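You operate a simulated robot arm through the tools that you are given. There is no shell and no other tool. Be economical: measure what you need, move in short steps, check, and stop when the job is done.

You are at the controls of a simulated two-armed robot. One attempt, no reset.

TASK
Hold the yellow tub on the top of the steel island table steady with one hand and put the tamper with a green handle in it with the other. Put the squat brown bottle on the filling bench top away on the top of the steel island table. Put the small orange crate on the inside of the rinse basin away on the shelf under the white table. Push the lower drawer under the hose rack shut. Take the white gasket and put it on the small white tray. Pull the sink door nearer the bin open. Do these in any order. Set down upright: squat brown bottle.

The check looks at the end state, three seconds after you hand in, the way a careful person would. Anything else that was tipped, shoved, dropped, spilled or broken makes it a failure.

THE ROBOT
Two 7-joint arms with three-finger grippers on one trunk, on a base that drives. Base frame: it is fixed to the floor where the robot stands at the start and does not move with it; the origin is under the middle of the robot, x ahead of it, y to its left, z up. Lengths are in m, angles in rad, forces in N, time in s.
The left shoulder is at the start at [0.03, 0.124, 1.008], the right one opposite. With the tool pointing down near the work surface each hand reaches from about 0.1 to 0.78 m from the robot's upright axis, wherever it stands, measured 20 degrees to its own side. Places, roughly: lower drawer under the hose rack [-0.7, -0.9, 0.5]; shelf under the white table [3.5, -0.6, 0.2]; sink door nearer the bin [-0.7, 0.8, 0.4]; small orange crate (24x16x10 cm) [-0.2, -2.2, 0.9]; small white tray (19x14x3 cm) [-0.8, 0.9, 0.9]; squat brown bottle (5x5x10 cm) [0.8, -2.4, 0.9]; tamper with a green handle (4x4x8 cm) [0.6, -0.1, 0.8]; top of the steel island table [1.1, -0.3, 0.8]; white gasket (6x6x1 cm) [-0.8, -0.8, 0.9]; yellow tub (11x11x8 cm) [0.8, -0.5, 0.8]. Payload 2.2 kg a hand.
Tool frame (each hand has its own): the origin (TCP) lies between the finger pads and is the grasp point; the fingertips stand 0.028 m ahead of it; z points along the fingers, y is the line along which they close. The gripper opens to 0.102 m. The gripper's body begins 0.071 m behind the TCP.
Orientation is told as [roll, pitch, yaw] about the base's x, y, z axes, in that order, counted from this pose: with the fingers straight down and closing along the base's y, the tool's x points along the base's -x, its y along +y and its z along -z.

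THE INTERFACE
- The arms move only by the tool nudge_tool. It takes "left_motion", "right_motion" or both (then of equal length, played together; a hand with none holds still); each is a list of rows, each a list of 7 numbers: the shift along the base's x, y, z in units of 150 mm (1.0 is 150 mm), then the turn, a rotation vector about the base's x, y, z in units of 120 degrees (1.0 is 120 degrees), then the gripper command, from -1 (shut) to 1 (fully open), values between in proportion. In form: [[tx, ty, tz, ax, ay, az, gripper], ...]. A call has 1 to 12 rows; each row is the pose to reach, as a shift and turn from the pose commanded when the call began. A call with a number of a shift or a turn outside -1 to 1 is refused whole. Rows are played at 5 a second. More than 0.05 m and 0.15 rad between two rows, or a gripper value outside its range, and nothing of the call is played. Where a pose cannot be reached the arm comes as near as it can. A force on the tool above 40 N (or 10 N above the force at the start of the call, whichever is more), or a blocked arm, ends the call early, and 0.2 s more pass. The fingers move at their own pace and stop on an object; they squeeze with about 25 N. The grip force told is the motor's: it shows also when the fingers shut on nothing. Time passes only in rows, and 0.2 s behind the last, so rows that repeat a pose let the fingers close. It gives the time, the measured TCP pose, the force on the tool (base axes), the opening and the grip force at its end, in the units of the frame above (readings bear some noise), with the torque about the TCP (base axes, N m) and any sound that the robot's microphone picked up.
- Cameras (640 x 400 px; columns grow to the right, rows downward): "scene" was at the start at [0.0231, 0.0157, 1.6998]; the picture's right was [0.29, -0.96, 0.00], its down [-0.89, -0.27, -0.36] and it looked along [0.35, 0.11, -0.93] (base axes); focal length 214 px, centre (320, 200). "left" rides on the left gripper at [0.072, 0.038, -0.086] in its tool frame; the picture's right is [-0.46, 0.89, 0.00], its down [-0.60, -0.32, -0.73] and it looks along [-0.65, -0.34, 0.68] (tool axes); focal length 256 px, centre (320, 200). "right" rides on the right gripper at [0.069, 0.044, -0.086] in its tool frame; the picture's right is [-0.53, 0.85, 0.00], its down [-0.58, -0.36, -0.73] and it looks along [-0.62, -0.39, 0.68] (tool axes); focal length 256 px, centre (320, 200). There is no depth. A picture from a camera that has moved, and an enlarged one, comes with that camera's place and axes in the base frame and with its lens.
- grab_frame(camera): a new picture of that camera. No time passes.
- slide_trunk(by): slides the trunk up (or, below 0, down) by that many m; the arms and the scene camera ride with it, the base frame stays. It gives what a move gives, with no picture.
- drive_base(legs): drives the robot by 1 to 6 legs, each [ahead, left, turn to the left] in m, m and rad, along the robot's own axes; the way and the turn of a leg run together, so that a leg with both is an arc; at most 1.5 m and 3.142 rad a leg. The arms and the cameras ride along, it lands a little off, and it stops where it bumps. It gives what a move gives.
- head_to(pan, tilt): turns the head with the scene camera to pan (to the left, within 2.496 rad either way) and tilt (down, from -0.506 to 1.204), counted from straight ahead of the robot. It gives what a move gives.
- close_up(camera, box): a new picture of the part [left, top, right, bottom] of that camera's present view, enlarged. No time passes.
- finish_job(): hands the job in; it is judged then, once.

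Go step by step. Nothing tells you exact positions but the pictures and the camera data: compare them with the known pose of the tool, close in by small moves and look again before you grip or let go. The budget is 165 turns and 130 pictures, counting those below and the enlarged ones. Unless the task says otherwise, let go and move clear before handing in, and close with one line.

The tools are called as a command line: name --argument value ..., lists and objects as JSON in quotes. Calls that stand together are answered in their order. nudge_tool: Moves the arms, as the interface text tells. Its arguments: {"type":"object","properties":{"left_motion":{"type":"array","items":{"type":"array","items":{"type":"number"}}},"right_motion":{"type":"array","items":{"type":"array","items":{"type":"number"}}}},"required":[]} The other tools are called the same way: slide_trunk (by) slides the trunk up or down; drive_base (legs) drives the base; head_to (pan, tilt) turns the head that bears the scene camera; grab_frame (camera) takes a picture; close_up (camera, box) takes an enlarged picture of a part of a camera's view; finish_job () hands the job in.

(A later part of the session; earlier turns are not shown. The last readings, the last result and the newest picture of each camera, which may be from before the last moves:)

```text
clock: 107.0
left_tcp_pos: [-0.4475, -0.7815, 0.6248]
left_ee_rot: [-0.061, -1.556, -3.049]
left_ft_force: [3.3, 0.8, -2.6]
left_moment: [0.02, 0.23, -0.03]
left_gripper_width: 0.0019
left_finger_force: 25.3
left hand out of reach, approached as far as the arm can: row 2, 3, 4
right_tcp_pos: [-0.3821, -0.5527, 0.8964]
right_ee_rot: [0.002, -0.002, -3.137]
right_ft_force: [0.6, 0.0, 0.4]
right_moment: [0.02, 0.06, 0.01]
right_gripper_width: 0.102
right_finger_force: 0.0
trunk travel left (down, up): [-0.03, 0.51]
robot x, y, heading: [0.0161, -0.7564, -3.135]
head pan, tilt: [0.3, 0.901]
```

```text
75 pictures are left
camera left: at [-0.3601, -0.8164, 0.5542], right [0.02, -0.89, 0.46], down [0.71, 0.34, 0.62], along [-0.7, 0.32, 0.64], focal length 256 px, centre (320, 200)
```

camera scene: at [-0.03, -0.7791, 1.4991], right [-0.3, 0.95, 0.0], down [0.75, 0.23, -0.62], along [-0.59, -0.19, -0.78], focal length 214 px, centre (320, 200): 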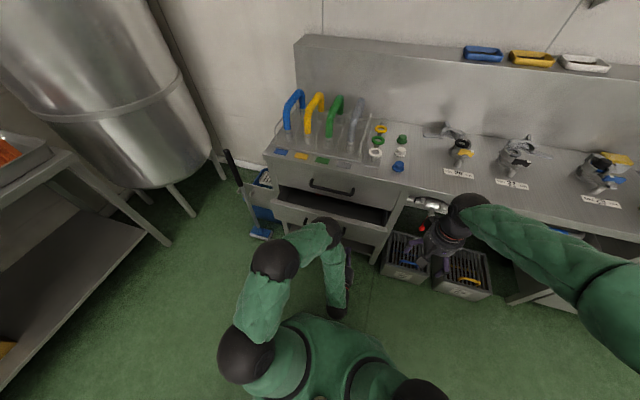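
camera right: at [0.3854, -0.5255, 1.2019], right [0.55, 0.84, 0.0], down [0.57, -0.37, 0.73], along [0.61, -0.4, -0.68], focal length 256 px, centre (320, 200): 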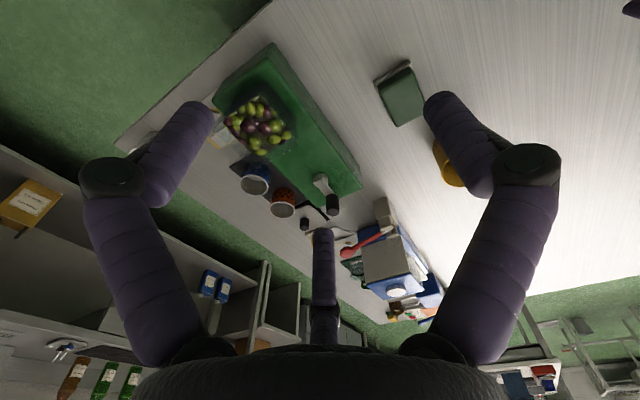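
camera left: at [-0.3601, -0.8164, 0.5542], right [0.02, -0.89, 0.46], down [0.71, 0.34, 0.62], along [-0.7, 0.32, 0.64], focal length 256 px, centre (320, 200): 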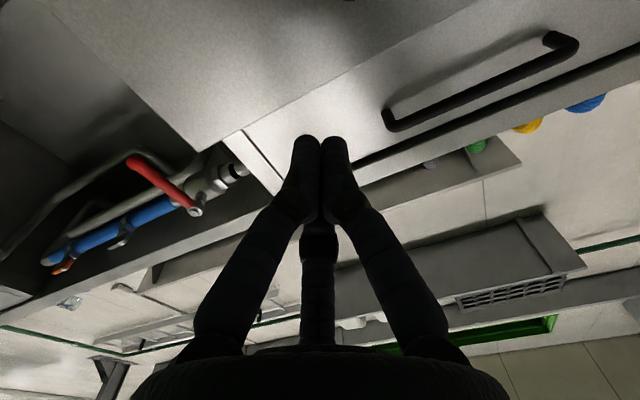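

The hand is too close-folded for a level tool, and the panel front is at x≈-0.575 with its top at z≈0.63. I tilt the tool down a bit and lower to z≈0.57.

nudge_tool --left_motion '[[0, 0, 0, 0, -0.06, 0, -1], [0, 0, 0, 0, -0.12, 0, -1], [0, 0, -0.1, 0, -0.18, 0, -1], [0, 0, -0.2, 0, -0.24, 0, -1], [0, 0, -0.3, 0, -0.24, 0, -1], [0, 0, -0.3, 0, -0.24, 0, -1]]'

grab_frame --camera "left"

```text
clock: 108.4
left_tcp_pos: [-0.4479, -0.7797, 0.5796]
left_ee_rot: [0.022, -1.058, -3.139]
left_ft_force: [0.5, 0.4, -0.3]
left_moment: [0.01, 0.0, 0.0]
left_gripper_width: 0.0022
left_finger_force: 25.2
right_tcp_pos: [-0.3829, -0.5516, 0.8964]
right_ee_rot: [0.002, 0.0, -3.137]
right_ft_force: [0.9, -0.4, -0.2]
right_moment: [-0.01, -0.02, 0.01]
right_gripper_width: 0.1018
right_finger_force: 0.1
trunk travel left (down, up): [-0.03, 0.51]
robot x, y, heading: [0.0131, -0.756, -3.138]
head pan, tilt: [0.3, 0.901]
```

```text
74 pictures are left
camera left: at [-0.3381, -0.8164, 0.5598], right [-0.21, -0.89, 0.41], down [0.33, 0.33, 0.88], along [-0.92, 0.32, 0.23], focal length 256 px, centre (320, 200)
```

left: 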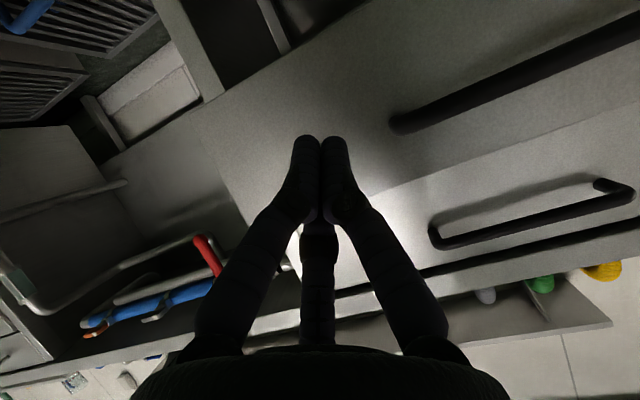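

The fingertips face the panel beside the handle. I push.

nudge_tool --left_motion '[[-0.2, 0, 0, 0, 0, 0, -1], [-0.4, 0, 0, 0, 0, 0, -1], [-0.55, 0, 0, 0, 0, 0, -1], [-0.7, 0, 0, 0, 0, 0, -1], [-0.85, 0, 0, 0, 0, 0, -1], [-1, 0, 0, 0, 0, 0, -1]]'

nudge_tool --left_motion '[[-0.12, 0, 0, 0, 0, 0, -1], [-0.24, 0, 0, 0, 0, 0, -1], [-0.36, 0, 0, 0, 0, 0, -1], [-0.46, 0, 0, 0, 0, 0, -1]]'

close_up --camera "scene" --box '[250, 160, 420, 266]'

```text
clock: 109.8
left_tcp_pos: [-0.599, -0.7809, 0.5809]
left_ee_rot: [0.021, -1.058, -3.137]
left_ft_force: [0.0, -0.1, 0.6]
left_moment: [-0.02, 0.01, -0.01]
left_gripper_width: 0.0021
left_finger_force: 25.2
right_tcp_pos: [-0.382, -0.5522, 0.8965]
right_ee_rot: [0.003, -0.001, -3.135]
right_ft_force: [-0.4, 0.4, -0.1]
right_moment: [-0.01, -0.01, 0.01]
right_gripper_width: 0.1021
right_finger_force: 0.1
trunk travel left (down, up): [-0.03, 0.51]
robot x, y, heading: [0.0149, -0.7548, -3.14]
head pan, tilt: [0.3, 0.901]
```

```text
clock: 110.8
left_tcp_pos: [-0.6681, -0.7797, 0.578]
left_ee_rot: [0.02, -1.058, -3.137]
left_ft_force: [0.0, 0.1, -0.7]
left_moment: [0.0, 0.03, 0.02]
left_gripper_width: 0.0024
left_finger_force: 24.7
right_tcp_pos: [-0.3823, -0.5517, 0.8979]
right_ee_rot: [0.001, 0.001, -3.137]
right_ft_force: [-0.2, 0.8, 0.0]
right_moment: [-0.03, -0.01, 0.01]
right_gripper_width: 0.1019
right_finger_force: 0.1
trunk travel left (down, up): [-0.03, 0.51]
robot x, y, heading: [0.0121, -0.7555, -3.141]
head pan, tilt: [0.3, 0.901]
```

```text
3.76 times, centred on (335, 213) of scene
camera zoom: at [-0.031, -0.7794, 1.4996], right [-0.3, 0.95, 0.0], down [0.75, 0.23, -0.62], along [-0.59, -0.19, -0.78], focal length 807 px, centre (264, 151)
```

zoom: 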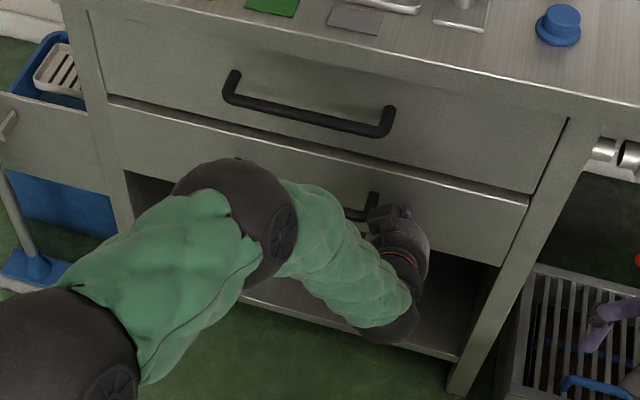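

The drawer is almost shut; I push on until it resists.

nudge_tool --left_motion '[[-0.06, 0, 0, 0, 0, 0, -1], [-0.12, 0, 0, 0, 0, 0, -1], [-0.18, 0, 0, 0, 0, 0, -1], [-0.24, 0, 0, 0, 0, 0, -1], [-0.3, 0, 0, 0, 0, 0, -1]]'

close_up --camera "scene" --box '[250, 160, 420, 266]'

```text
clock: 111.3
left_tcp_pos: [-0.6748, -0.7784, 0.5724]
left_ee_rot: [0.024, -1.041, 3.139]
left_ft_force: [8.1, 0.4, 2.7]
left_moment: [0.01, 0.1, -0.08]
left_gripper_width: 0.002
left_finger_force: 25.1
right_tcp_pos: [-0.3816, -0.554, 0.8976]
right_ee_rot: [0.002, 0.0, -3.135]
right_ft_force: [-0.2, 0.0, 0.4]
right_moment: [-0.02, 0.02, 0.0]
right_gripper_width: 0.1019
right_finger_force: 0.1
trunk travel left (down, up): [-0.03, 0.51]
robot x, y, heading: [0.0103, -0.757, -3.141]
head pan, tilt: [0.3, 0.901]
stopped in row 2 (left hand): the force on the tool passed its limit at 48 N (the readings are from after the stop); the commanded pose is now the measured one
```

```text
3.76 times, centred on (335, 213) of scene
camera zoom: at [-0.0293, -0.7794, 1.4996], right [-0.3, 0.95, 0.0], down [0.75, 0.23, -0.62], along [-0.59, -0.19, -0.78], focal length 807 px, centre (264, 151)
```

zoom: 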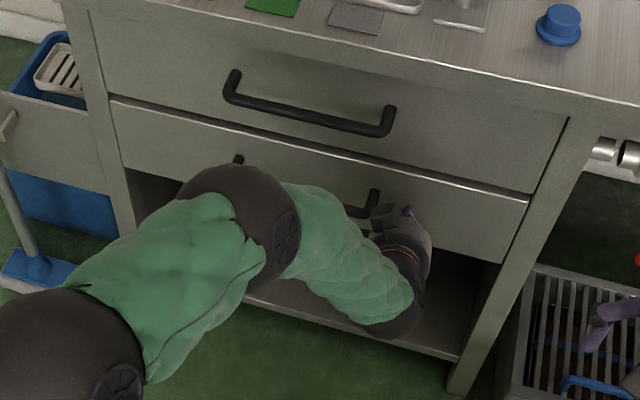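

The drawer is firmly shut. I withdraw, raise the trunk, and turn the left hand back to pointing down.

nudge_tool --left_motion '[[0.3, 0, 0, 0, 0, 0, -1], [0.6, 0, 0, 0, 0, 0, -1], [0.9, 0, 0, 0, 0, 0, -1], [1, 0, 0, 0, 0, 0, -1]]'

slide_trunk --by 0.24

nudge_tool --left_motion '[[0.1, 0, 0.2, 0, 0, 0, -1], [0.1, 0, 0.4, 0, -0.06, 0, -1], [0.1, 0, 0.6, 0, -0.12, 0, -1], [0.1, 0, 0.8, 0, -0.18, 0, -1], [0.1, 0, 1, 0, -0.24, 0, 0], [0.1, 0, 1, 0, -0.31, 0, 0], [0.1, 0, 1, 0, -0.38, 0, 0.5], [0.1, 0, 1, 0, -0.45, 0, 1], [0.1, 0, 1, 0, -0.497, 0, 1]]'

drive_base --legs '[[0.2, -0.12, 0]]'

grab_frame --camera "left"

grab_frame --camera "scene"

```text
clock: 112.3
left_tcp_pos: [-0.5239, -0.7802, 0.5733]
left_ee_rot: [0.024, -1.045, 3.141]
left_ft_force: [0.6, 0.4, -0.1]
left_moment: [0.04, 0.02, 0.02]
left_gripper_width: 0.0023
left_finger_force: 25.3
right_tcp_pos: [-0.3828, -0.5529, 0.8972]
right_ee_rot: [0.002, 0.001, -3.137]
right_ft_force: [-0.3, 0.6, 1.3]
right_moment: [-0.01, 0.03, -0.06]
right_gripper_width: 0.1019
right_finger_force: 0.0
trunk travel left (down, up): [-0.03, 0.51]
robot x, y, heading: [0.0111, -0.7551, -3.136]
head pan, tilt: [0.3, 0.901]
```

```text
clock: 114.8
left_tcp_pos: [-0.5245, -0.7798, 0.8124]
left_ee_rot: [0.023, -1.044, 3.139]
left_ft_force: [0.1, 1.4, 0.0]
left_moment: [0.01, -0.03, 0.01]
left_gripper_width: 0.002
left_finger_force: 24.8
right_tcp_pos: [-0.3824, -0.5521, 1.1372]
right_ee_rot: [0.002, -0.001, -3.136]
right_ft_force: [0.7, -0.1, 0.3]
right_moment: [-0.01, 0.03, 0.03]
right_gripper_width: 0.102
right_finger_force: 0.1
trunk travel left (down, up): [-0.27, 0.27]
robot x, y, heading: [0.0131, -0.756, -3.136]
head pan, tilt: [0.3, 0.901]
```

```text
clock: 116.8
left_tcp_pos: [-0.5096, -0.7794, 0.9629]
left_ee_rot: [0.02, -0.002, 3.141]
left_ft_force: [0.1, 0.3, 0.1]
left_moment: [-0.01, -0.03, -0.01]
left_gripper_width: 0.1019
left_finger_force: 0.1
right_tcp_pos: [-0.3825, -0.5531, 1.1365]
right_ee_rot: [0.002, 0.001, -3.136]
right_ft_force: [-0.4, 0.5, 0.5]
right_moment: [0.0, 0.03, -0.01]
right_gripper_width: 0.102
right_finger_force: 0.2
trunk travel left (down, up): [-0.27, 0.27]
robot x, y, heading: [0.0129, -0.7561, -3.137]
head pan, tilt: [0.3, 0.901]
```

```text
clock: 118.6
left_tcp_pos: [-0.71, -0.6543, 0.9614]
left_ee_rot: [0.023, -0.002, 3.135]
left_ft_force: [0.9, 0.5, 0.2]
left_moment: [-0.04, -0.01, -0.01]
left_gripper_width: 0.1021
left_finger_force: 0.1
right_tcp_pos: [-0.5804, -0.4294, 1.136]
right_ee_rot: [0.003, 0.0, -3.14]
right_ft_force: [-0.3, -0.2, -0.8]
right_moment: [-0.03, -0.03, -0.04]
right_gripper_width: 0.102
right_finger_force: 0.0
trunk travel left (down, up): [-0.27, 0.27]
robot x, y, heading: [-0.185, -0.6347, -3.143]
head pan, tilt: [0.3, 0.901]
```

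```text
71 pictures are left
camera left: at [-0.6376, -0.6908, 1.0492], right [-0.47, -0.88, 0.02], down [-0.6, 0.34, 0.73], along [-0.65, 0.33, -0.69], focal length 256 px, centre (320, 200)
```

left: 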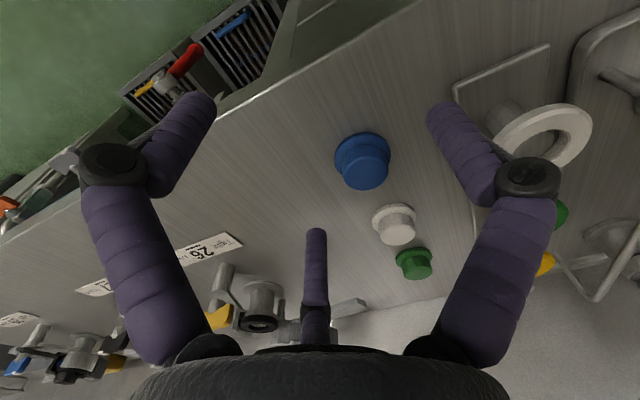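

```text
70 pictures are left
camera scene: at [-0.2301, -0.656, 1.7396], right [-0.3, 0.96, 0.0], down [0.75, 0.23, -0.62], along [-0.59, -0.18, -0.78], focal length 214 px, centre (320, 200)
```

scene: 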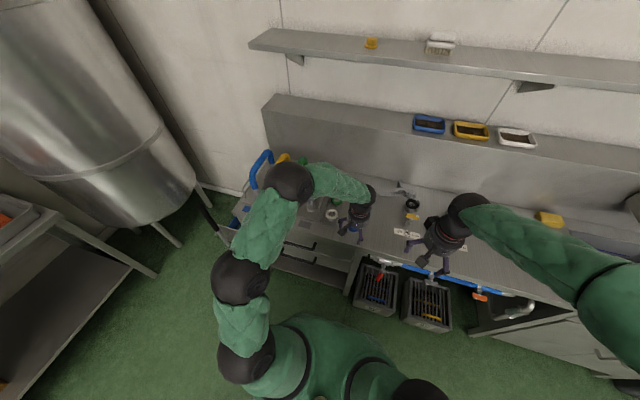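

The gasket ring is at (-0.783,-0.771,~0.915). I move above it.

nudge_tool --left_motion '[[0, 0, 0.15, 0, 0, 0, 1], [-0.15, -0.2, 0.2, 0, 0, 0, 1], [-0.3, -0.45, 0.2, 0, 0, 0, 1], [-0.4, -0.7, 0.2, 0, 0, 0, 1], [-0.49, -0.78, 0.2, 0, 0, 0, 1], [-0.49, -0.78, 0.2, 0, 0, 0, 1]]'

grab_frame --camera "left"

close_up --camera "scene" --box '[270, 160, 400, 241]'

```text
clock: 120.0
left_tcp_pos: [-0.7808, -0.771, 0.9917]
left_ee_rot: [0.02, -0.003, 3.136]
left_ft_force: [-0.3, -0.2, 0.4]
left_moment: [0.01, -0.01, -0.01]
left_gripper_width: 0.1021
left_finger_force: 0.0
right_tcp_pos: [-0.5799, -0.4284, 1.137]
right_ee_rot: [0.002, 0.0, -3.139]
right_ft_force: [-0.4, 0.2, 1.2]
right_moment: [0.01, 0.03, 0.02]
right_gripper_width: 0.1023
right_finger_force: 0.1
trunk travel left (down, up): [-0.27, 0.27]
robot x, y, heading: [-0.185, -0.6307, -3.141]
head pan, tilt: [0.3, 0.901]
```

```text
69 pictures are left
camera left: at [-0.7094, -0.8087, 1.0796], right [-0.47, -0.88, 0.02], down [-0.6, 0.34, 0.73], along [-0.65, 0.33, -0.69], focal length 256 px, centre (320, 200)
```

left: 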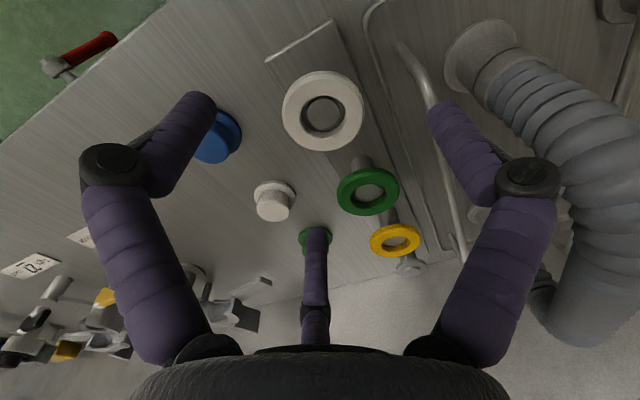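

```text
4.92 times, centred on (335, 200) of scene
camera zoom: at [-0.2283, -0.6571, 1.7396], right [-0.3, 0.96, 0.0], down [0.75, 0.23, -0.62], along [-0.59, -0.18, -0.78], focal length 1056 px, centre (246, 198)
```

zoom: 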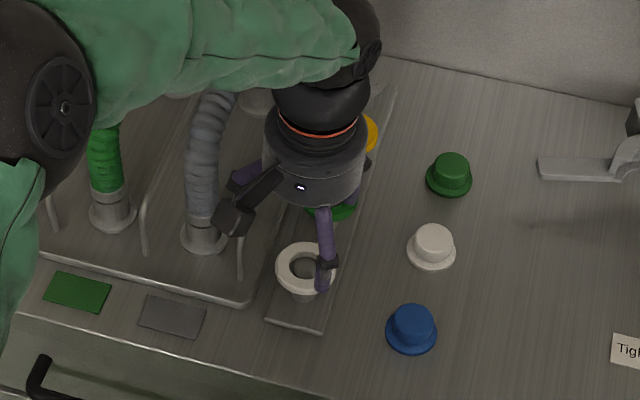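

Aligned. I narrow the opening, descend to the ring and close.

nudge_tool --left_motion '[[-0.02, -0.01, 0, 0, 0, 0, 0.55], [-0.03, -0.015, 0, 0, 0, 0, 0.55], [-0.03, -0.015, -0.2, 0, 0, 0, 0.55], [-0.03, -0.015, -0.4, 0, 0, 0, 0.55], [-0.03, -0.015, -0.5, 0, 0, 0, 0.55], [-0.03, -0.015, -0.5, 0, 0, 0, 0.55]]'

nudge_tool --left_motion '[[0, 0, 0, 0, 0, 0, 0.2], [0, 0, 0, 0, 0, 0, -1], [0, 0, 0, 0, 0, 0, -1], [0, 0, 0, 0, 0, 0, -1]]'

grab_frame --camera "left"

```text
clock: 121.4
left_tcp_pos: [-0.7857, -0.774, 0.9175]
left_ee_rot: [0.02, -0.004, 3.137]
left_ft_force: [-0.1, -0.3, 0.6]
left_moment: [0.03, 0.01, -0.03]
left_gripper_width: 0.0792
left_finger_force: 0.0
right_tcp_pos: [-0.5795, -0.4281, 1.1351]
right_ee_rot: [0.003, 0.0, -3.141]
right_ft_force: [0.5, -0.3, 0.3]
right_moment: [0.0, -0.03, 0.01]
right_gripper_width: 0.1019
right_finger_force: 0.0
trunk travel left (down, up): [-0.27, 0.27]
robot x, y, heading: [-0.184, -0.6345, -3.146]
head pan, tilt: [0.3, 0.901]
```

```text
clock: 122.4
left_tcp_pos: [-0.7861, -0.7728, 0.9171]
left_ee_rot: [0.021, -0.004, 3.136]
left_ft_force: [-1.2, 1.1, 2.5]
left_moment: [0.02, 0.05, -0.02]
left_gripper_width: 0.0563
left_finger_force: 25.2
right_tcp_pos: [-0.5796, -0.4291, 1.1376]
right_ee_rot: [0.002, 0.0, -3.139]
right_ft_force: [-0.6, -0.3, -0.5]
right_moment: [0.01, -0.01, 0.0]
right_gripper_width: 0.1022
right_finger_force: 0.1
trunk travel left (down, up): [-0.27, 0.27]
robot x, y, heading: [-0.1845, -0.6363, 3.145]
head pan, tilt: [0.3, 0.901]
```

```text
67 pictures are left
camera left: at [-0.7148, -0.8098, 1.005], right [-0.47, -0.88, 0.02], down [-0.6, 0.34, 0.73], along [-0.65, 0.33, -0.69], focal length 256 px, centre (320, 200)
```

left: 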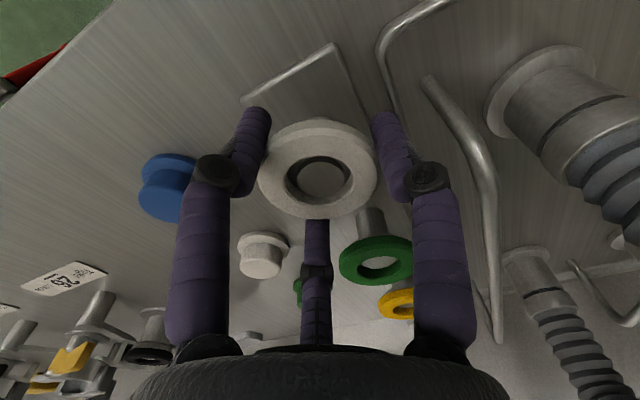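

Gripped at 0.056. I lift the gasket straight up off the peg and check.

nudge_tool --left_motion '[[0, 0, 0.1, 0, 0, 0, -1], [0, 0, 0.3, 0, 0, 0, -1], [0, 0, 0.5, 0, 0, 0, -1], [0, 0, 0.75, 0, 0, 0, -1], [0, 0, 1, 0, 0, 0, -1], [0.3, 0, 1, 0, 0, 0, -1], [0.6, 0, 1, 0, 0, 0, -1], [0.9, 0.1, 1, 0, 0, 0, -1]]'

grab_frame --camera "left"

```text
clock: 124.2
left_tcp_pos: [-0.6482, -0.7573, 1.0693]
left_ee_rot: [0.022, -0.004, 3.137]
left_ft_force: [1.3, 0.0, -0.8]
left_moment: [-0.03, 0.02, -0.01]
left_gripper_width: 0.0561
left_finger_force: 25.1
right_tcp_pos: [-0.5785, -0.4287, 1.1383]
right_ee_rot: [0.002, -0.002, -3.139]
right_ft_force: [0.6, 0.3, 0.9]
right_moment: [-0.05, 0.02, -0.01]
right_gripper_width: 0.1021
right_finger_force: 0.1
trunk travel left (down, up): [-0.27, 0.27]
robot x, y, heading: [-0.187, -0.632, 3.141]
head pan, tilt: [0.3, 0.901]
```

```text
66 pictures are left
camera left: at [-0.5771, -0.7955, 1.1561], right [-0.47, -0.88, 0.02], down [-0.6, 0.34, 0.73], along [-0.65, 0.33, -0.69], focal length 256 px, centre (320, 200)
```

left: 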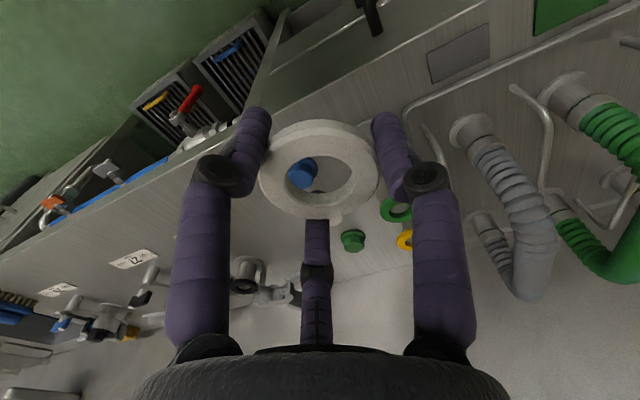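

The gasket is held flat. I drive along the counter to the sink and look for the tray.

drive_base --legs '[[-0.15, 0, 0], [0, -1.5, 0]]'

head_to --pan 0.0 --tilt 0.85

grab_frame --camera "scene"

grab_frame --camera "left"

```text
clock: 132.6
left_tcp_pos: [-0.5081, 0.7343, 1.0675]
left_ee_rot: [0.021, -0.003, -3.134]
left_ft_force: [-1.5, -1.3, -0.8]
left_moment: [0.02, 0.0, 0.0]
left_gripper_width: 0.0558
left_finger_force: 24.6
right_tcp_pos: [-0.441, 1.0653, 1.1372]
right_ee_rot: [0.002, -0.001, -3.128]
right_ft_force: [-0.2, 0.1, 0.4]
right_moment: [-0.02, 0.02, 0.02]
right_gripper_width: 0.1021
right_finger_force: 0.2
trunk travel left (down, up): [-0.27, 0.27]
robot x, y, heading: [-0.048, 0.8664, -3.124]
head pan, tilt: [0.3, 0.901]
```

```text
clock: 133.4
left_tcp_pos: [-0.5074, 0.734, 1.067]
left_ee_rot: [0.022, -0.003, -3.136]
left_ft_force: [-0.7, -0.1, -1.3]
left_moment: [-0.02, 0.02, -0.02]
left_gripper_width: 0.0558
left_finger_force: 25.3
right_tcp_pos: [-0.4407, 1.0657, 1.1365]
right_ee_rot: [0.002, 0.001, -3.128]
right_ft_force: [0.2, 0.0, 0.0]
right_moment: [0.02, 0.0, -0.01]
right_gripper_width: 0.1019
right_finger_force: 0.0
trunk travel left (down, up): [-0.27, 0.27]
robot x, y, heading: [-0.0411, 0.8646, -3.133]
head pan, tilt: [0.0, 0.85]
```

```text
65 pictures are left
camera scene: at [-0.0933, 0.8642, 1.7435], right [-0.01, 1.0, 0.0], down [0.75, 0.01, -0.66], along [-0.66, -0.01, -0.75], focal length 214 px, centre (320, 200)
```

scene: 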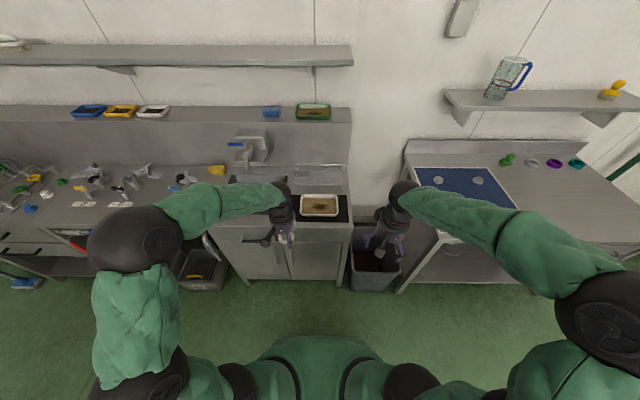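

```text
64 pictures are left
camera left: at [-0.4355, 0.6989, 1.1555], right [-0.46, -0.89, 0.02], down [-0.6, 0.33, 0.73], along [-0.65, 0.32, -0.69], focal length 256 px, centre (320, 200)
```

left: 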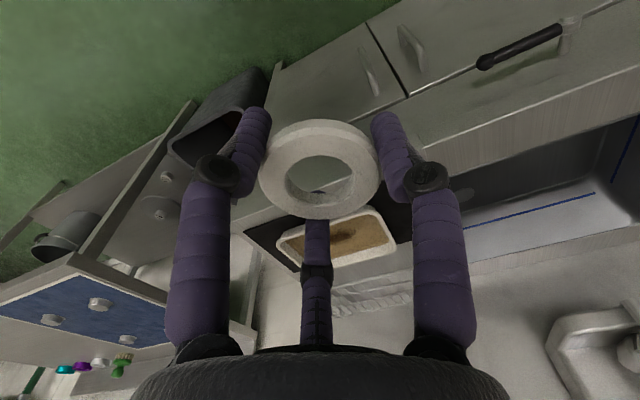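

The tray centre is about (-0.805,0.842). I move closer and bring the gasket over it.

drive_base --legs '[[0.12, 0, -0.01]]'

nudge_tool --left_motion '[[-0.2, 0.2, 0, 0, 0, 0, -1], [-0.4, 0.4, 0, 0, 0, 0, -1], [-0.6, 0.6, 0, 0, 0, 0, -1], [-0.8, 0.7, 0, 0, 0, 0, -1], [-1, 0.7, 0, 0, 0, 0, -1]]'

grab_frame --camera "left"

grab_frame --camera "scene"

```text
clock: 134.6
left_tcp_pos: [-0.631, 0.7389, 1.0672]
left_ee_rot: [0.021, -0.003, 3.138]
left_ft_force: [-0.6, -0.2, -0.1]
left_moment: [-0.03, -0.03, 0.04]
left_gripper_width: 0.0559
left_finger_force: 25.1
right_tcp_pos: [-0.5602, 1.0689, 1.1362]
right_ee_rot: [0.0, 0.001, -3.138]
right_ft_force: [-0.6, 1.0, 0.2]
right_moment: [0.0, -0.03, -0.01]
right_gripper_width: 0.1019
right_finger_force: 0.0
trunk travel left (down, up): [-0.27, 0.27]
robot x, y, heading: [-0.1646, 0.8664, -3.14]
head pan, tilt: [0.0, 0.85]
```

```text
clock: 135.8
left_tcp_pos: [-0.7794, 0.8445, 1.0682]
left_ee_rot: [0.023, -0.001, 3.139]
left_ft_force: [-0.3, -0.2, -0.1]
left_moment: [-0.01, -0.04, 0.03]
left_gripper_width: 0.0559
left_finger_force: 24.6
right_tcp_pos: [-0.559, 1.0702, 1.1365]
right_ee_rot: [0.0, 0.003, -3.139]
right_ft_force: [-0.6, 0.4, -0.4]
right_moment: [-0.03, -0.04, 0.02]
right_gripper_width: 0.102
right_finger_force: 0.0
trunk travel left (down, up): [-0.27, 0.27]
robot x, y, heading: [-0.1632, 0.8623, -3.139]
head pan, tilt: [0.0, 0.85]
```

```text
63 pictures are left
camera left: at [-0.7078, 0.8072, 1.1548], right [-0.47, -0.88, 0.02], down [-0.6, 0.33, 0.73], along [-0.65, 0.33, -0.69], focal length 256 px, centre (320, 200)
```

left: 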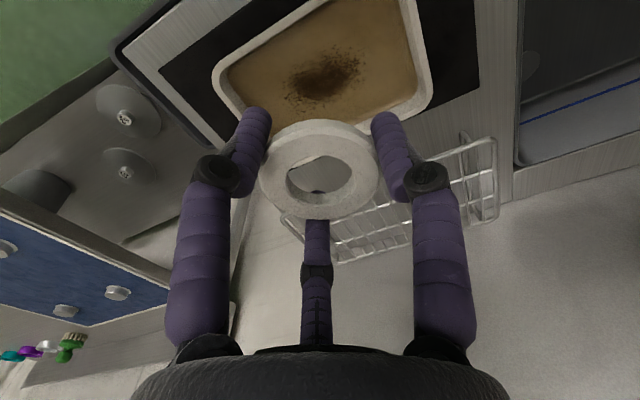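

```text
62 pictures are left
camera scene: at [-0.2148, 0.8642, 1.7434], right [0.0, 1.0, 0.0], down [0.75, 0.0, -0.66], along [-0.66, 0.0, -0.75], focal length 214 px, centre (320, 200)
```

scene: 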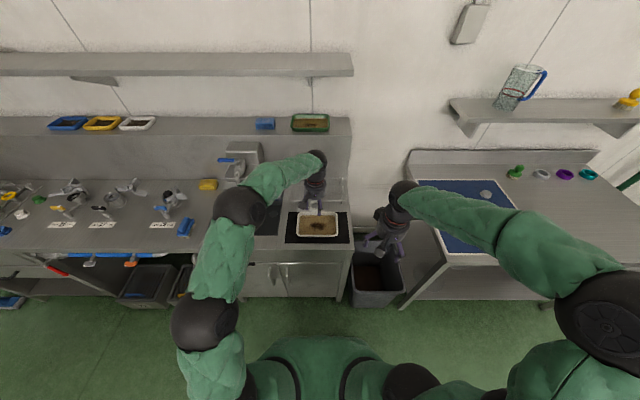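

The tray centre is at (-0.805,0.847). I move over it and descend until the fingertips are near the tray floor.

nudge_tool --left_motion '[[-0.15, 0.02, 0, 0, 0, 0, -1], [-0.17, 0.02, -0.25, 0, 0, 0, -1], [-0.17, 0.02, -0.5, 0, 0, 0, -1], [-0.17, 0.02, -0.75, 0, 0, 0, -1], [-0.17, 0.02, -0.93, 0, 0, 0, -1]]'

grab_frame --camera "left"

close_up --camera "scene" --box '[260, 170, 380, 245]'

```text
clock: 137.0
left_tcp_pos: [-0.8053, 0.8468, 0.9252]
left_ee_rot: [0.023, -0.003, 3.139]
left_ft_force: [-0.8, 0.4, -0.4]
left_moment: [0.01, -0.03, 0.01]
left_gripper_width: 0.056
left_finger_force: 25.2
right_tcp_pos: [-0.5599, 1.0697, 1.1373]
right_ee_rot: [0.001, 0.0, -3.137]
right_ft_force: [-0.8, -0.7, -0.3]
right_moment: [0.0, -0.01, 0.0]
right_gripper_width: 0.1022
right_finger_force: 0.1
trunk travel left (down, up): [-0.27, 0.27]
robot x, y, heading: [-0.1644, 0.8655, -3.137]
head pan, tilt: [0.0, 0.85]
```

```text
61 pictures are left
camera left: at [-0.7342, 0.8112, 1.0136], right [-0.47, -0.88, 0.02], down [-0.6, 0.33, 0.73], along [-0.65, 0.33, -0.69], focal length 256 px, centre (320, 200)
```

left: 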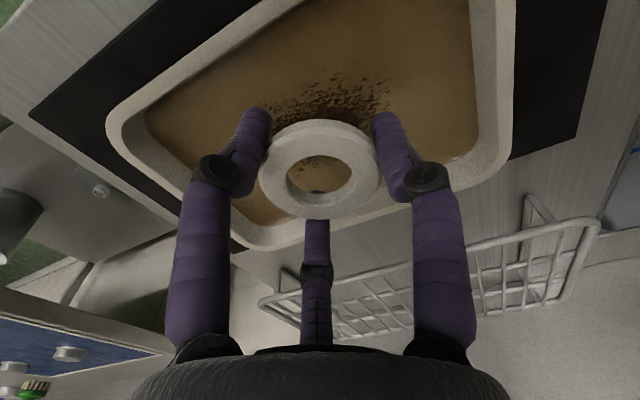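

```text
5.33 times, centred on (320, 208) of scene
camera zoom: at [-0.2143, 0.864, 1.7434], right [0.0, 1.0, 0.0], down [0.75, 0.0, -0.66], along [-0.66, 0.0, -0.75], focal length 1144 px, centre (320, 160)
```

zoom: 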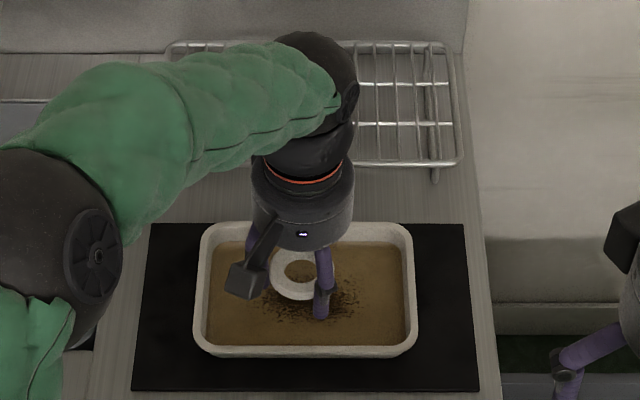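

nudge_tool --left_motion '[[0, 0, -0.04, 0, 0, 0, -1], [0, 0, -0.08, 0, 0, 0, -1], [0, 0, -0.11, 0, 0, 0, -1], [0, 0, -0.11, 0, 0, 0, -1]]'

```text
clock: 138.0
left_tcp_pos: [-0.8039, 0.8463, 0.9116]
left_ee_rot: [0.021, -0.005, 3.138]
left_ft_force: [0.2, -0.3, 0.2]
left_moment: [-0.02, -0.01, 0.02]
left_gripper_width: 0.056
left_finger_force: 25.0
right_tcp_pos: [-0.5597, 1.0693, 1.1374]
right_ee_rot: [0.003, 0.0, -3.137]
right_ft_force: [-0.1, 0.4, 0.4]
right_moment: [0.01, 0.01, 0.0]
right_gripper_width: 0.1018
right_finger_force: 0.0
trunk travel left (down, up): [-0.27, 0.27]
robot x, y, heading: [-0.1652, 0.869, -3.143]
head pan, tilt: [0.0, 0.85]
```

nudge_tool --left_motion '[[0, 0, -0.02, 0, 0, 0, -1], [0, 0, -0.04, 0, 0, 0, -1], [0, 0, -0.055, 0, 0, 0, -1], [0, 0, -0.055, 0, 0, 0, -1]]'

grab_frame --camera "left"

```text
clock: 139.0
left_tcp_pos: [-0.8029, 0.8463, 0.9038]
left_ee_rot: [0.021, -0.003, 3.137]
left_ft_force: [0.1, 0.1, -0.4]
left_moment: [-0.01, 0.01, -0.02]
left_gripper_width: 0.0556
left_finger_force: 25.3
right_tcp_pos: [-0.5589, 1.0693, 1.1367]
right_ee_rot: [0.002, 0.0, -3.136]
right_ft_force: [-0.7, 0.7, -0.1]
right_moment: [0.02, 0.0, 0.0]
right_gripper_width: 0.1019
right_finger_force: 0.0
trunk travel left (down, up): [-0.27, 0.27]
robot x, y, heading: [-0.1688, 0.8655, -3.14]
head pan, tilt: [0.0, 0.85]
```

```text
59 pictures are left
camera left: at [-0.7327, 0.8101, 0.9918], right [-0.47, -0.88, 0.02], down [-0.6, 0.33, 0.73], along [-0.65, 0.33, -0.69], focal length 256 px, centre (320, 200)
```

left: 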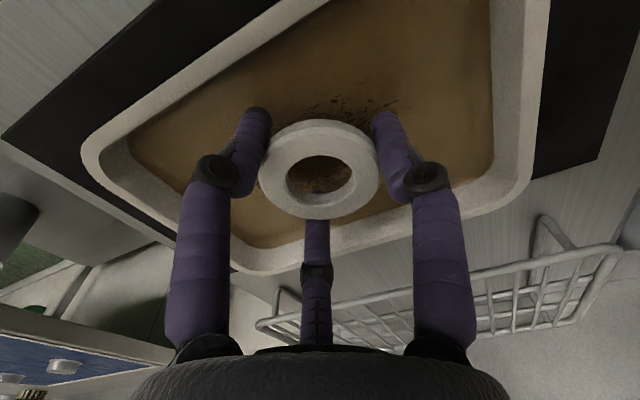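

nudge_tool --left_motion '[[0, 0, -0.02, 0, 0, 0, -1], [0, 0, -0.04, 0, 0, 0, -1], [0, 0, -0.06, 0, 0, 0, -1], [0, 0, -0.06, 0, 0, 0, -1]]'

```text
clock: 140.0
left_tcp_pos: [-0.8051, 0.8474, 0.8956]
left_ee_rot: [0.02, -0.005, 3.138]
left_ft_force: [0.6, 0.4, 6.2]
left_moment: [0.09, -0.21, -0.04]
left_gripper_width: 0.0559
left_finger_force: 25.2
right_tcp_pos: [-0.5579, 1.0683, 1.1372]
right_ee_rot: [0.002, 0.0, -3.136]
right_ft_force: [0.2, -0.3, 0.8]
right_moment: [0.0, 0.03, 0.0]
right_gripper_width: 0.1021
right_finger_force: 0.1
trunk travel left (down, up): [-0.27, 0.27]
robot x, y, heading: [-0.1635, 0.8666, -3.142]
head pan, tilt: [0.0, 0.85]
```

The fingertips touch the tray floor. I release and rise.

nudge_tool --left_motion '[[0, 0, 0.015, 0, 0, 0, -1], [0, 0, 0.015, 0, 0, 0, 0.3], [0, 0, 0.015, 0, 0, 0, 0.5], [0, 0, 0.015, 0, 0, 0, 0.5], [0, 0, 0.2, 0, 0, 0, 0.5], [0, 0, 0.5, 0, 0, 0, 0.5], [0, 0, 0.8, 0, 0, 0, 0.5], [0, 0, 1, 0, 0, 0, 0.5], [0.3, 0, 1, 0, 0, 0, 0.5], [0.6, 0, 1, 0, 0, 0, 0.5], [0.9, 0, 1, 0, 0, 0, 0.5]]'

close_up --camera "scene" --box '[220, 160, 420, 310]'

```text
clock: 142.4
left_tcp_pos: [-0.6684, 0.8473, 1.0456]
left_ee_rot: [0.021, -0.006, 3.139]
left_ft_force: [0.4, 0.6, -0.4]
left_moment: [0.0, 0.05, -0.05]
left_gripper_width: 0.0766
left_finger_force: 0.1
right_tcp_pos: [-0.5573, 1.069, 1.1369]
right_ee_rot: [0.002, -0.003, -3.137]
right_ft_force: [0.2, 0.1, -0.1]
right_moment: [0.03, 0.02, -0.01]
right_gripper_width: 0.1022
right_finger_force: 0.0
trunk travel left (down, up): [-0.27, 0.27]
robot x, y, heading: [-0.1645, 0.8655, -3.142]
head pan, tilt: [0.0, 0.85]
```

```text
2.67 times, centred on (320, 235) of scene
camera zoom: at [-0.2113, 0.8637, 1.7436], right [0.0, 1.0, 0.0], down [0.75, 0.0, -0.66], along [-0.66, 0.0, -0.75], focal length 572 px, centre (320, 107)
```

zoom: 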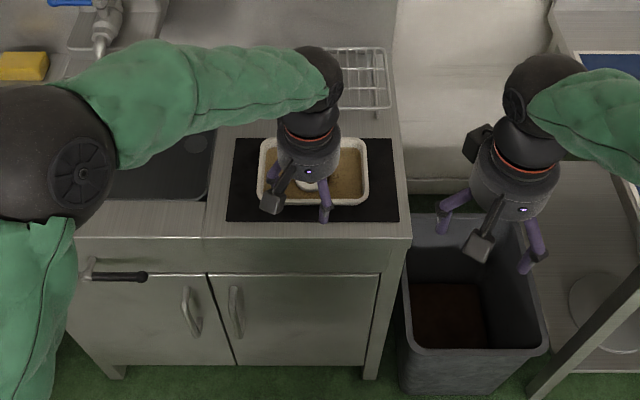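

The gasket appears to lie in the tray. Next is the right-hand sink door, with its handle near (-0.64,0.70,0.6) and its hinge at y≈0.97: I back off, lower the trunk and tilt the left hand forward.

drive_base --legs '[[-0.2, 0, 0]]'

slide_trunk --by -0.2

nudge_tool --left_motion '[[0, -0.2, 0, 0, 0.06, 0, 0.5], [0, -0.4, 0, 0, 0.12, 0, 0.5], [0, -0.6, 0, 0, 0.18, 0, 0.5], [0, -0.8, -0.1, 0, 0.24, 0, 0.5], [0, -0.95, -0.2, 0, 0.31, 0, 0.5], [0, -0.95, -0.4, 0, 0.38, 0, 0.5], [0, -0.95, -0.6, 0, 0.45, 0, 0.5], [0, -0.95, -0.8, 0, 0.5, 0, 0.5], [0, -0.95, -1, 0, 0.5, 0, 0.5]]'

grab_frame --camera "left"

grab_frame --camera "scene"

```text
clock: 144.0
left_tcp_pos: [-0.47, 0.8457, 1.046]
left_ee_rot: [0.021, -0.003, -3.142]
left_ft_force: [0.6, 0.0, 0.1]
left_moment: [0.02, 0.02, 0.02]
left_gripper_width: 0.0763
left_finger_force: 0.0
right_tcp_pos: [-0.3588, 1.0697, 1.1377]
right_ee_rot: [0.002, 0.001, -3.135]
right_ft_force: [-0.3, 0.1, 1.4]
right_moment: [-0.02, -0.02, 0.04]
right_gripper_width: 0.1019
right_finger_force: 0.1
trunk travel left (down, up): [-0.27, 0.27]
robot x, y, heading: [0.0321, 0.8665, -3.136]
head pan, tilt: [0.0, 0.85]
```

```text
clock: 146.2
left_tcp_pos: [-0.4696, 0.8461, 0.8442]
left_ee_rot: [0.019, -0.003, -3.141]
left_ft_force: [0.4, 0.4, 0.0]
left_moment: [0.0, 0.02, 0.02]
left_gripper_width: 0.0764
left_finger_force: 0.0
right_tcp_pos: [-0.3587, 1.069, 0.9366]
right_ee_rot: [0.002, 0.0, -3.133]
right_ft_force: [-1.0, -0.2, -0.6]
right_moment: [-0.03, 0.0, -0.02]
right_gripper_width: 0.102
right_finger_force: 0.1
trunk travel left (down, up): [-0.07, 0.47]
robot x, y, heading: [0.0342, 0.8685, -3.137]
head pan, tilt: [0.0, 0.85]
```

```text
clock: 148.2
left_tcp_pos: [-0.4758, 0.7319, 0.7102]
left_ee_rot: [0.038, -1.042, -3.139]
left_ft_force: [-0.1, 0.1, 0.2]
left_moment: [-0.01, -0.05, 0.01]
left_gripper_width: 0.0763
left_finger_force: 0.1
left hand out of reach, approached as far as the arm can: row 8, 9
right_tcp_pos: [-0.3588, 1.0683, 0.9373]
right_ee_rot: [0.002, 0.0, -3.135]
right_ft_force: [0.9, 0.2, -0.2]
right_moment: [-0.03, -0.01, -0.02]
right_gripper_width: 0.1019
right_finger_force: 0.1
trunk travel left (down, up): [-0.07, 0.47]
robot x, y, heading: [0.0368, 0.8658, -3.138]
head pan, tilt: [0.0, 0.85]
```

```text
57 pictures are left
camera left: at [-0.3648, 0.6978, 0.6937], right [-0.2, -0.89, 0.42], down [0.32, 0.35, 0.88], along [-0.93, 0.31, 0.21], focal length 256 px, centre (320, 200)
```

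left: 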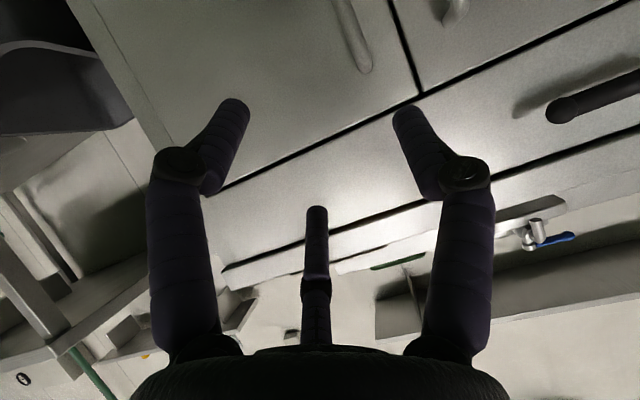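

```text
56 pictures are left
camera scene: at [-0.014, 0.8643, 1.5435], right [-0.01, 1.0, 0.0], down [0.75, 0.0, -0.66], along [-0.66, 0.0, -0.75], focal length 214 px, centre (320, 200)
```

scene: 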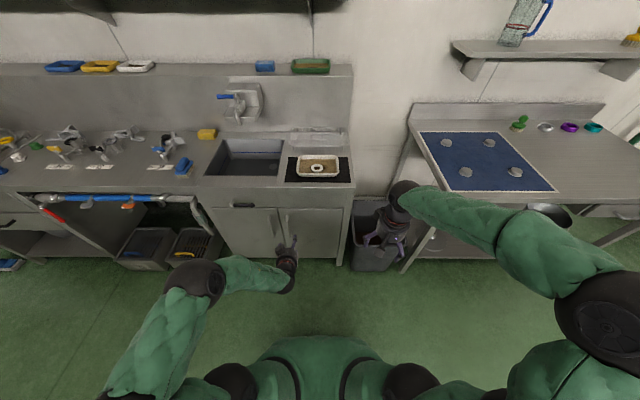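

The gasket is clearly in the tray. The handle's top end is at about (-0.65,0.686,0.65), so I approach the bar.

slide_trunk --by -0.06

nudge_tool --left_motion '[[-0.15, -0.1, 0, 0, 0, 0, 0.2], [-0.3, -0.2, -0.1, 0, 0, 0, 0.2], [-0.4, -0.27, -0.2, 0, 0, 0, 0.2], [-0.5, -0.3, -0.3, 0, 0, 0, 0.2], [-0.5, -0.3, -0.33, 0, 0, 0, 0.2]]'

grab_frame --camera "left"

close_up --camera "scene" --box '[220, 180, 360, 270]'

```text
clock: 149.2
left_tcp_pos: [-0.4755, 0.732, 0.6508]
left_ee_rot: [0.039, -1.038, -3.142]
left_ft_force: [0.3, 1.0, 0.5]
left_moment: [0.01, 0.02, 0.02]
left_gripper_width: 0.0763
left_finger_force: 0.0
right_tcp_pos: [-0.3598, 1.0696, 0.8765]
right_ee_rot: [0.002, -0.001, -3.134]
right_ft_force: [0.1, -0.4, 0.8]
right_moment: [-0.02, 0.02, 0.01]
right_gripper_width: 0.1019
right_finger_force: 0.1
trunk travel left (down, up): [-0.01, 0.53]
robot x, y, heading: [0.0372, 0.8633, -3.133]
head pan, tilt: [0.0, 0.85]
```

```text
clock: 150.4
left_tcp_pos: [-0.5087, 0.7273, 0.638]
left_ee_rot: [0.047, -1.038, -3.138]
left_ft_force: [-0.2, 0.0, -0.2]
left_moment: [0.0, 0.02, 0.03]
left_gripper_width: 0.061
left_finger_force: 0.1
left hand out of reach, approached as far as the arm can: row 1, 2, 3, 4, 5
right_tcp_pos: [-0.3598, 1.0685, 0.8762]
right_ee_rot: [0.003, 0.001, -3.136]
right_ft_force: [0.5, 0.1, 0.4]
right_moment: [0.04, -0.02, -0.01]
right_gripper_width: 0.1022
right_finger_force: 0.0
trunk travel left (down, up): [-0.01, 0.53]
robot x, y, heading: [0.0365, 0.8601, -3.137]
head pan, tilt: [0.0, 0.85]
```

```text
55 pictures are left
camera left: at [-0.3974, 0.6945, 0.6198], right [-0.2, -0.88, 0.42], down [0.31, 0.35, 0.88], along [-0.93, 0.31, 0.2], focal length 256 px, centre (320, 200)
```

left: 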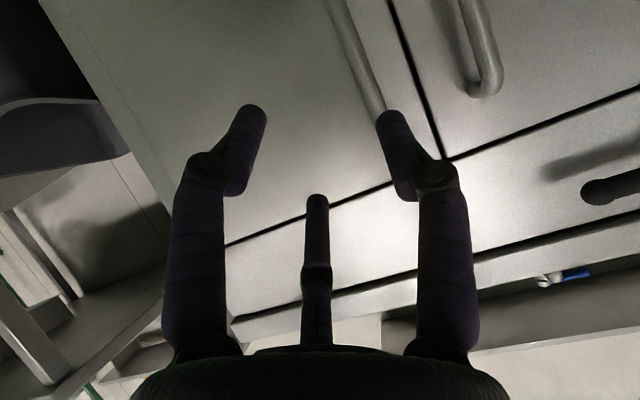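

```text
4.44 times, centred on (290, 225) of scene
camera zoom: at [-0.0135, 0.8645, 1.4835], right [-0.01, 1.0, 0.0], down [0.75, 0.0, -0.66], along [-0.66, 0.0, -0.75], focal length 953 px, centre (453, 89)
```

zoom: 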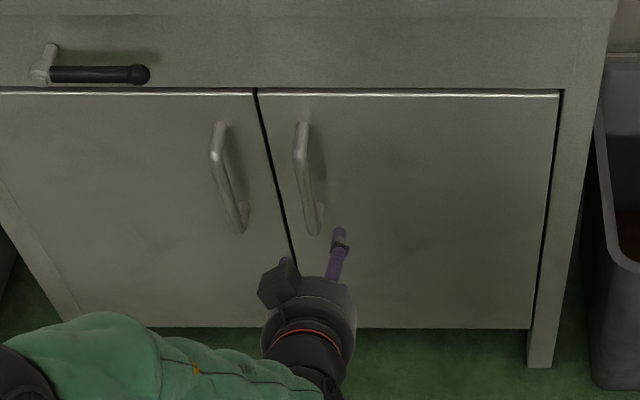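

The arm is limited in this posture, so I use the base to place the hand. I drive forward about 0.10 and left 0.034 to straddle the handle.

drive_base --legs '[[0.09, 0.035, 0]]'

grab_frame --camera "left"

close_up --camera "scene" --box '[240, 200, 360, 275]'

```text
clock: 151.5
left_tcp_pos: [-0.5978, 0.6921, 0.636]
left_ee_rot: [0.048, -1.036, -3.139]
left_ft_force: [-0.6, 0.7, 0.0]
left_moment: [-0.02, 0.01, -0.02]
left_gripper_width: 0.0611
left_finger_force: 0.1
right_tcp_pos: [-0.4479, 1.0322, 0.8775]
right_ee_rot: [0.002, 0.002, -3.135]
right_ft_force: [0.0, -0.2, -0.5]
right_moment: [0.0, -0.03, -0.02]
right_gripper_width: 0.1022
right_finger_force: 0.0
trunk travel left (down, up): [-0.01, 0.53]
robot x, y, heading: [-0.0552, 0.8278, -3.136]
head pan, tilt: [0.0, 0.85]
```

```text
53 pictures are left
camera left: at [-0.486, 0.6584, 0.6194], right [-0.2, -0.88, 0.42], down [0.31, 0.35, 0.88], along [-0.93, 0.31, 0.2], focal length 256 px, centre (320, 200)
```

left: 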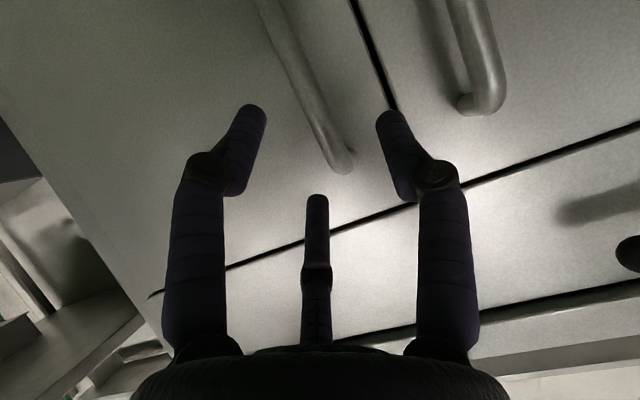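

```text
5.33 times, centred on (300, 238) of scene
camera zoom: at [-0.1031, 0.8284, 1.4834], right [-0.01, 1.0, 0.0], down [0.75, 0.0, -0.66], along [-0.66, 0.0, -0.75], focal length 1144 px, centre (427, 0)
```

zoom: 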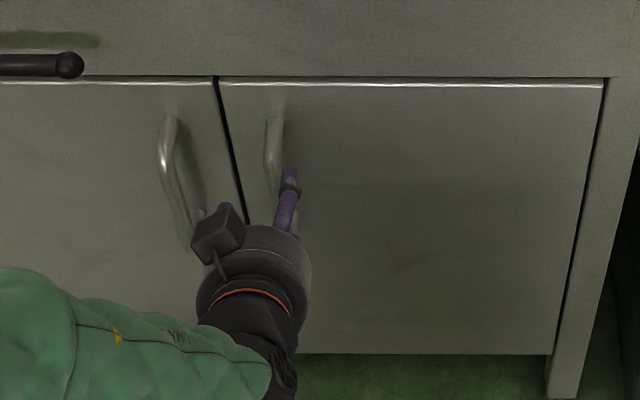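

The bar passes between the fingers but its top end is at z≈0.645. I lower the hand about 4-5 cm for a better hold.

nudge_tool --left_motion '[[0, 0, -0.1, 0, -0.02, 0, 0.2], [0, 0, -0.2, 0, -0.05, 0, 0.2], [0, 0, -0.3, 0, -0.08, 0, 0.2]]'

grab_frame --camera "left"

```text
clock: 152.3
left_tcp_pos: [-0.5973, 0.6925, 0.5921]
left_ee_rot: [0.046, -0.869, -3.14]
left_ft_force: [0.9, -0.4, -0.5]
left_moment: [-0.02, -0.04, 0.03]
left_gripper_width: 0.061
left_finger_force: 0.0
right_tcp_pos: [-0.4488, 1.0328, 0.8775]
right_ee_rot: [0.002, 0.0, -3.135]
right_ft_force: [0.1, -0.1, 0.8]
right_moment: [-0.03, 0.05, 0.02]
right_gripper_width: 0.102
right_finger_force: 0.0
trunk travel left (down, up): [-0.01, 0.53]
robot x, y, heading: [-0.0523, 0.8288, -3.138]
head pan, tilt: [0.0, 0.85]
```

```text
51 pictures are left
camera left: at [-0.4852, 0.6588, 0.5942], right [-0.27, -0.89, 0.38], down [0.15, 0.35, 0.92], along [-0.95, 0.31, 0.04], focal length 256 px, centre (320, 200)
```

left: 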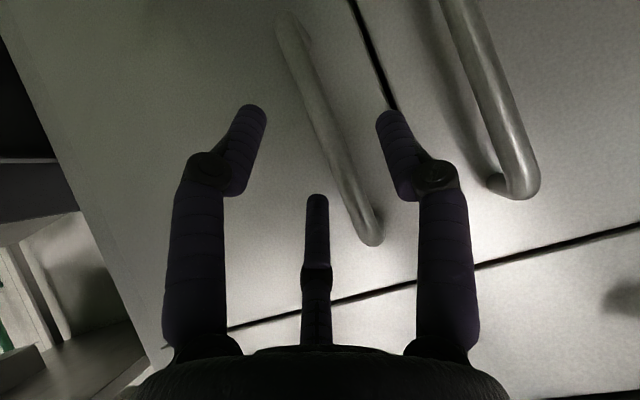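

The bar lies centrally between the fingers. I drive 3 cm ahead and close on it.

drive_base --legs '[[0.03, 0.0, 0]]'

nudge_tool --left_motion '[[0, 0, 0, 0, 0, 0, -0.5], [0, 0, 0, 0, 0, 0, -1], [0, 0, 0, 0, 0, 0, -1], [0, 0, 0, 0, 0, 0, -1]]'

grab_frame --camera "left"

```text
clock: 153.2
left_tcp_pos: [-0.6292, 0.693, 0.5921]
left_ee_rot: [0.047, -0.869, -3.141]
left_ft_force: [0.3, -0.5, -0.3]
left_moment: [-0.01, -0.02, 0.02]
left_gripper_width: 0.0613
left_finger_force: 0.0
right_tcp_pos: [-0.4792, 1.0329, 0.8767]
right_ee_rot: [0.001, 0.0, -3.134]
right_ft_force: [-0.3, 0.2, -0.7]
right_moment: [-0.02, 0.02, -0.04]
right_gripper_width: 0.1022
right_finger_force: 0.0
trunk travel left (down, up): [-0.01, 0.53]
robot x, y, heading: [-0.0796, 0.8326, -3.134]
head pan, tilt: [0.0, 0.85]
```

```text
clock: 154.2
left_tcp_pos: [-0.6315, 0.6958, 0.5934]
left_ee_rot: [0.051, -0.873, 3.128]
left_ft_force: [-0.9, 5.3, 3.2]
left_moment: [-0.55, -0.47, -0.26]
left_gripper_width: 0.0229
left_finger_force: 45.4
right_tcp_pos: [-0.4798, 1.0342, 0.8765]
right_ee_rot: [0.002, 0.001, -3.137]
right_ft_force: [-0.6, -0.3, 0.6]
right_moment: [0.03, -0.04, -0.03]
right_gripper_width: 0.1018
right_finger_force: 0.0
trunk travel left (down, up): [-0.01, 0.53]
robot x, y, heading: [-0.0819, 0.8281, -3.136]
head pan, tilt: [0.0, 0.85]
stopped in row 4 (left hand): the force on the tool passed its limit at 41 N (the readings are from after the stop); the commanded pose is now the measured one
```

```text
50 pictures are left
camera left: at [-0.5186, 0.6616, 0.5957], right [-0.28, -0.88, 0.38], down [0.16, 0.35, 0.92], along [-0.95, 0.32, 0.05], focal length 256 px, centre (320, 200)
```

left: 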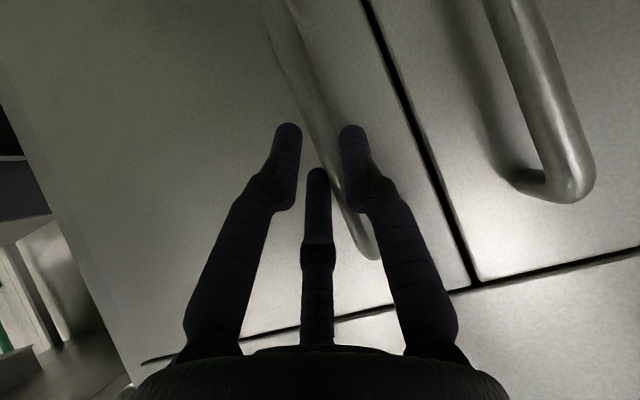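

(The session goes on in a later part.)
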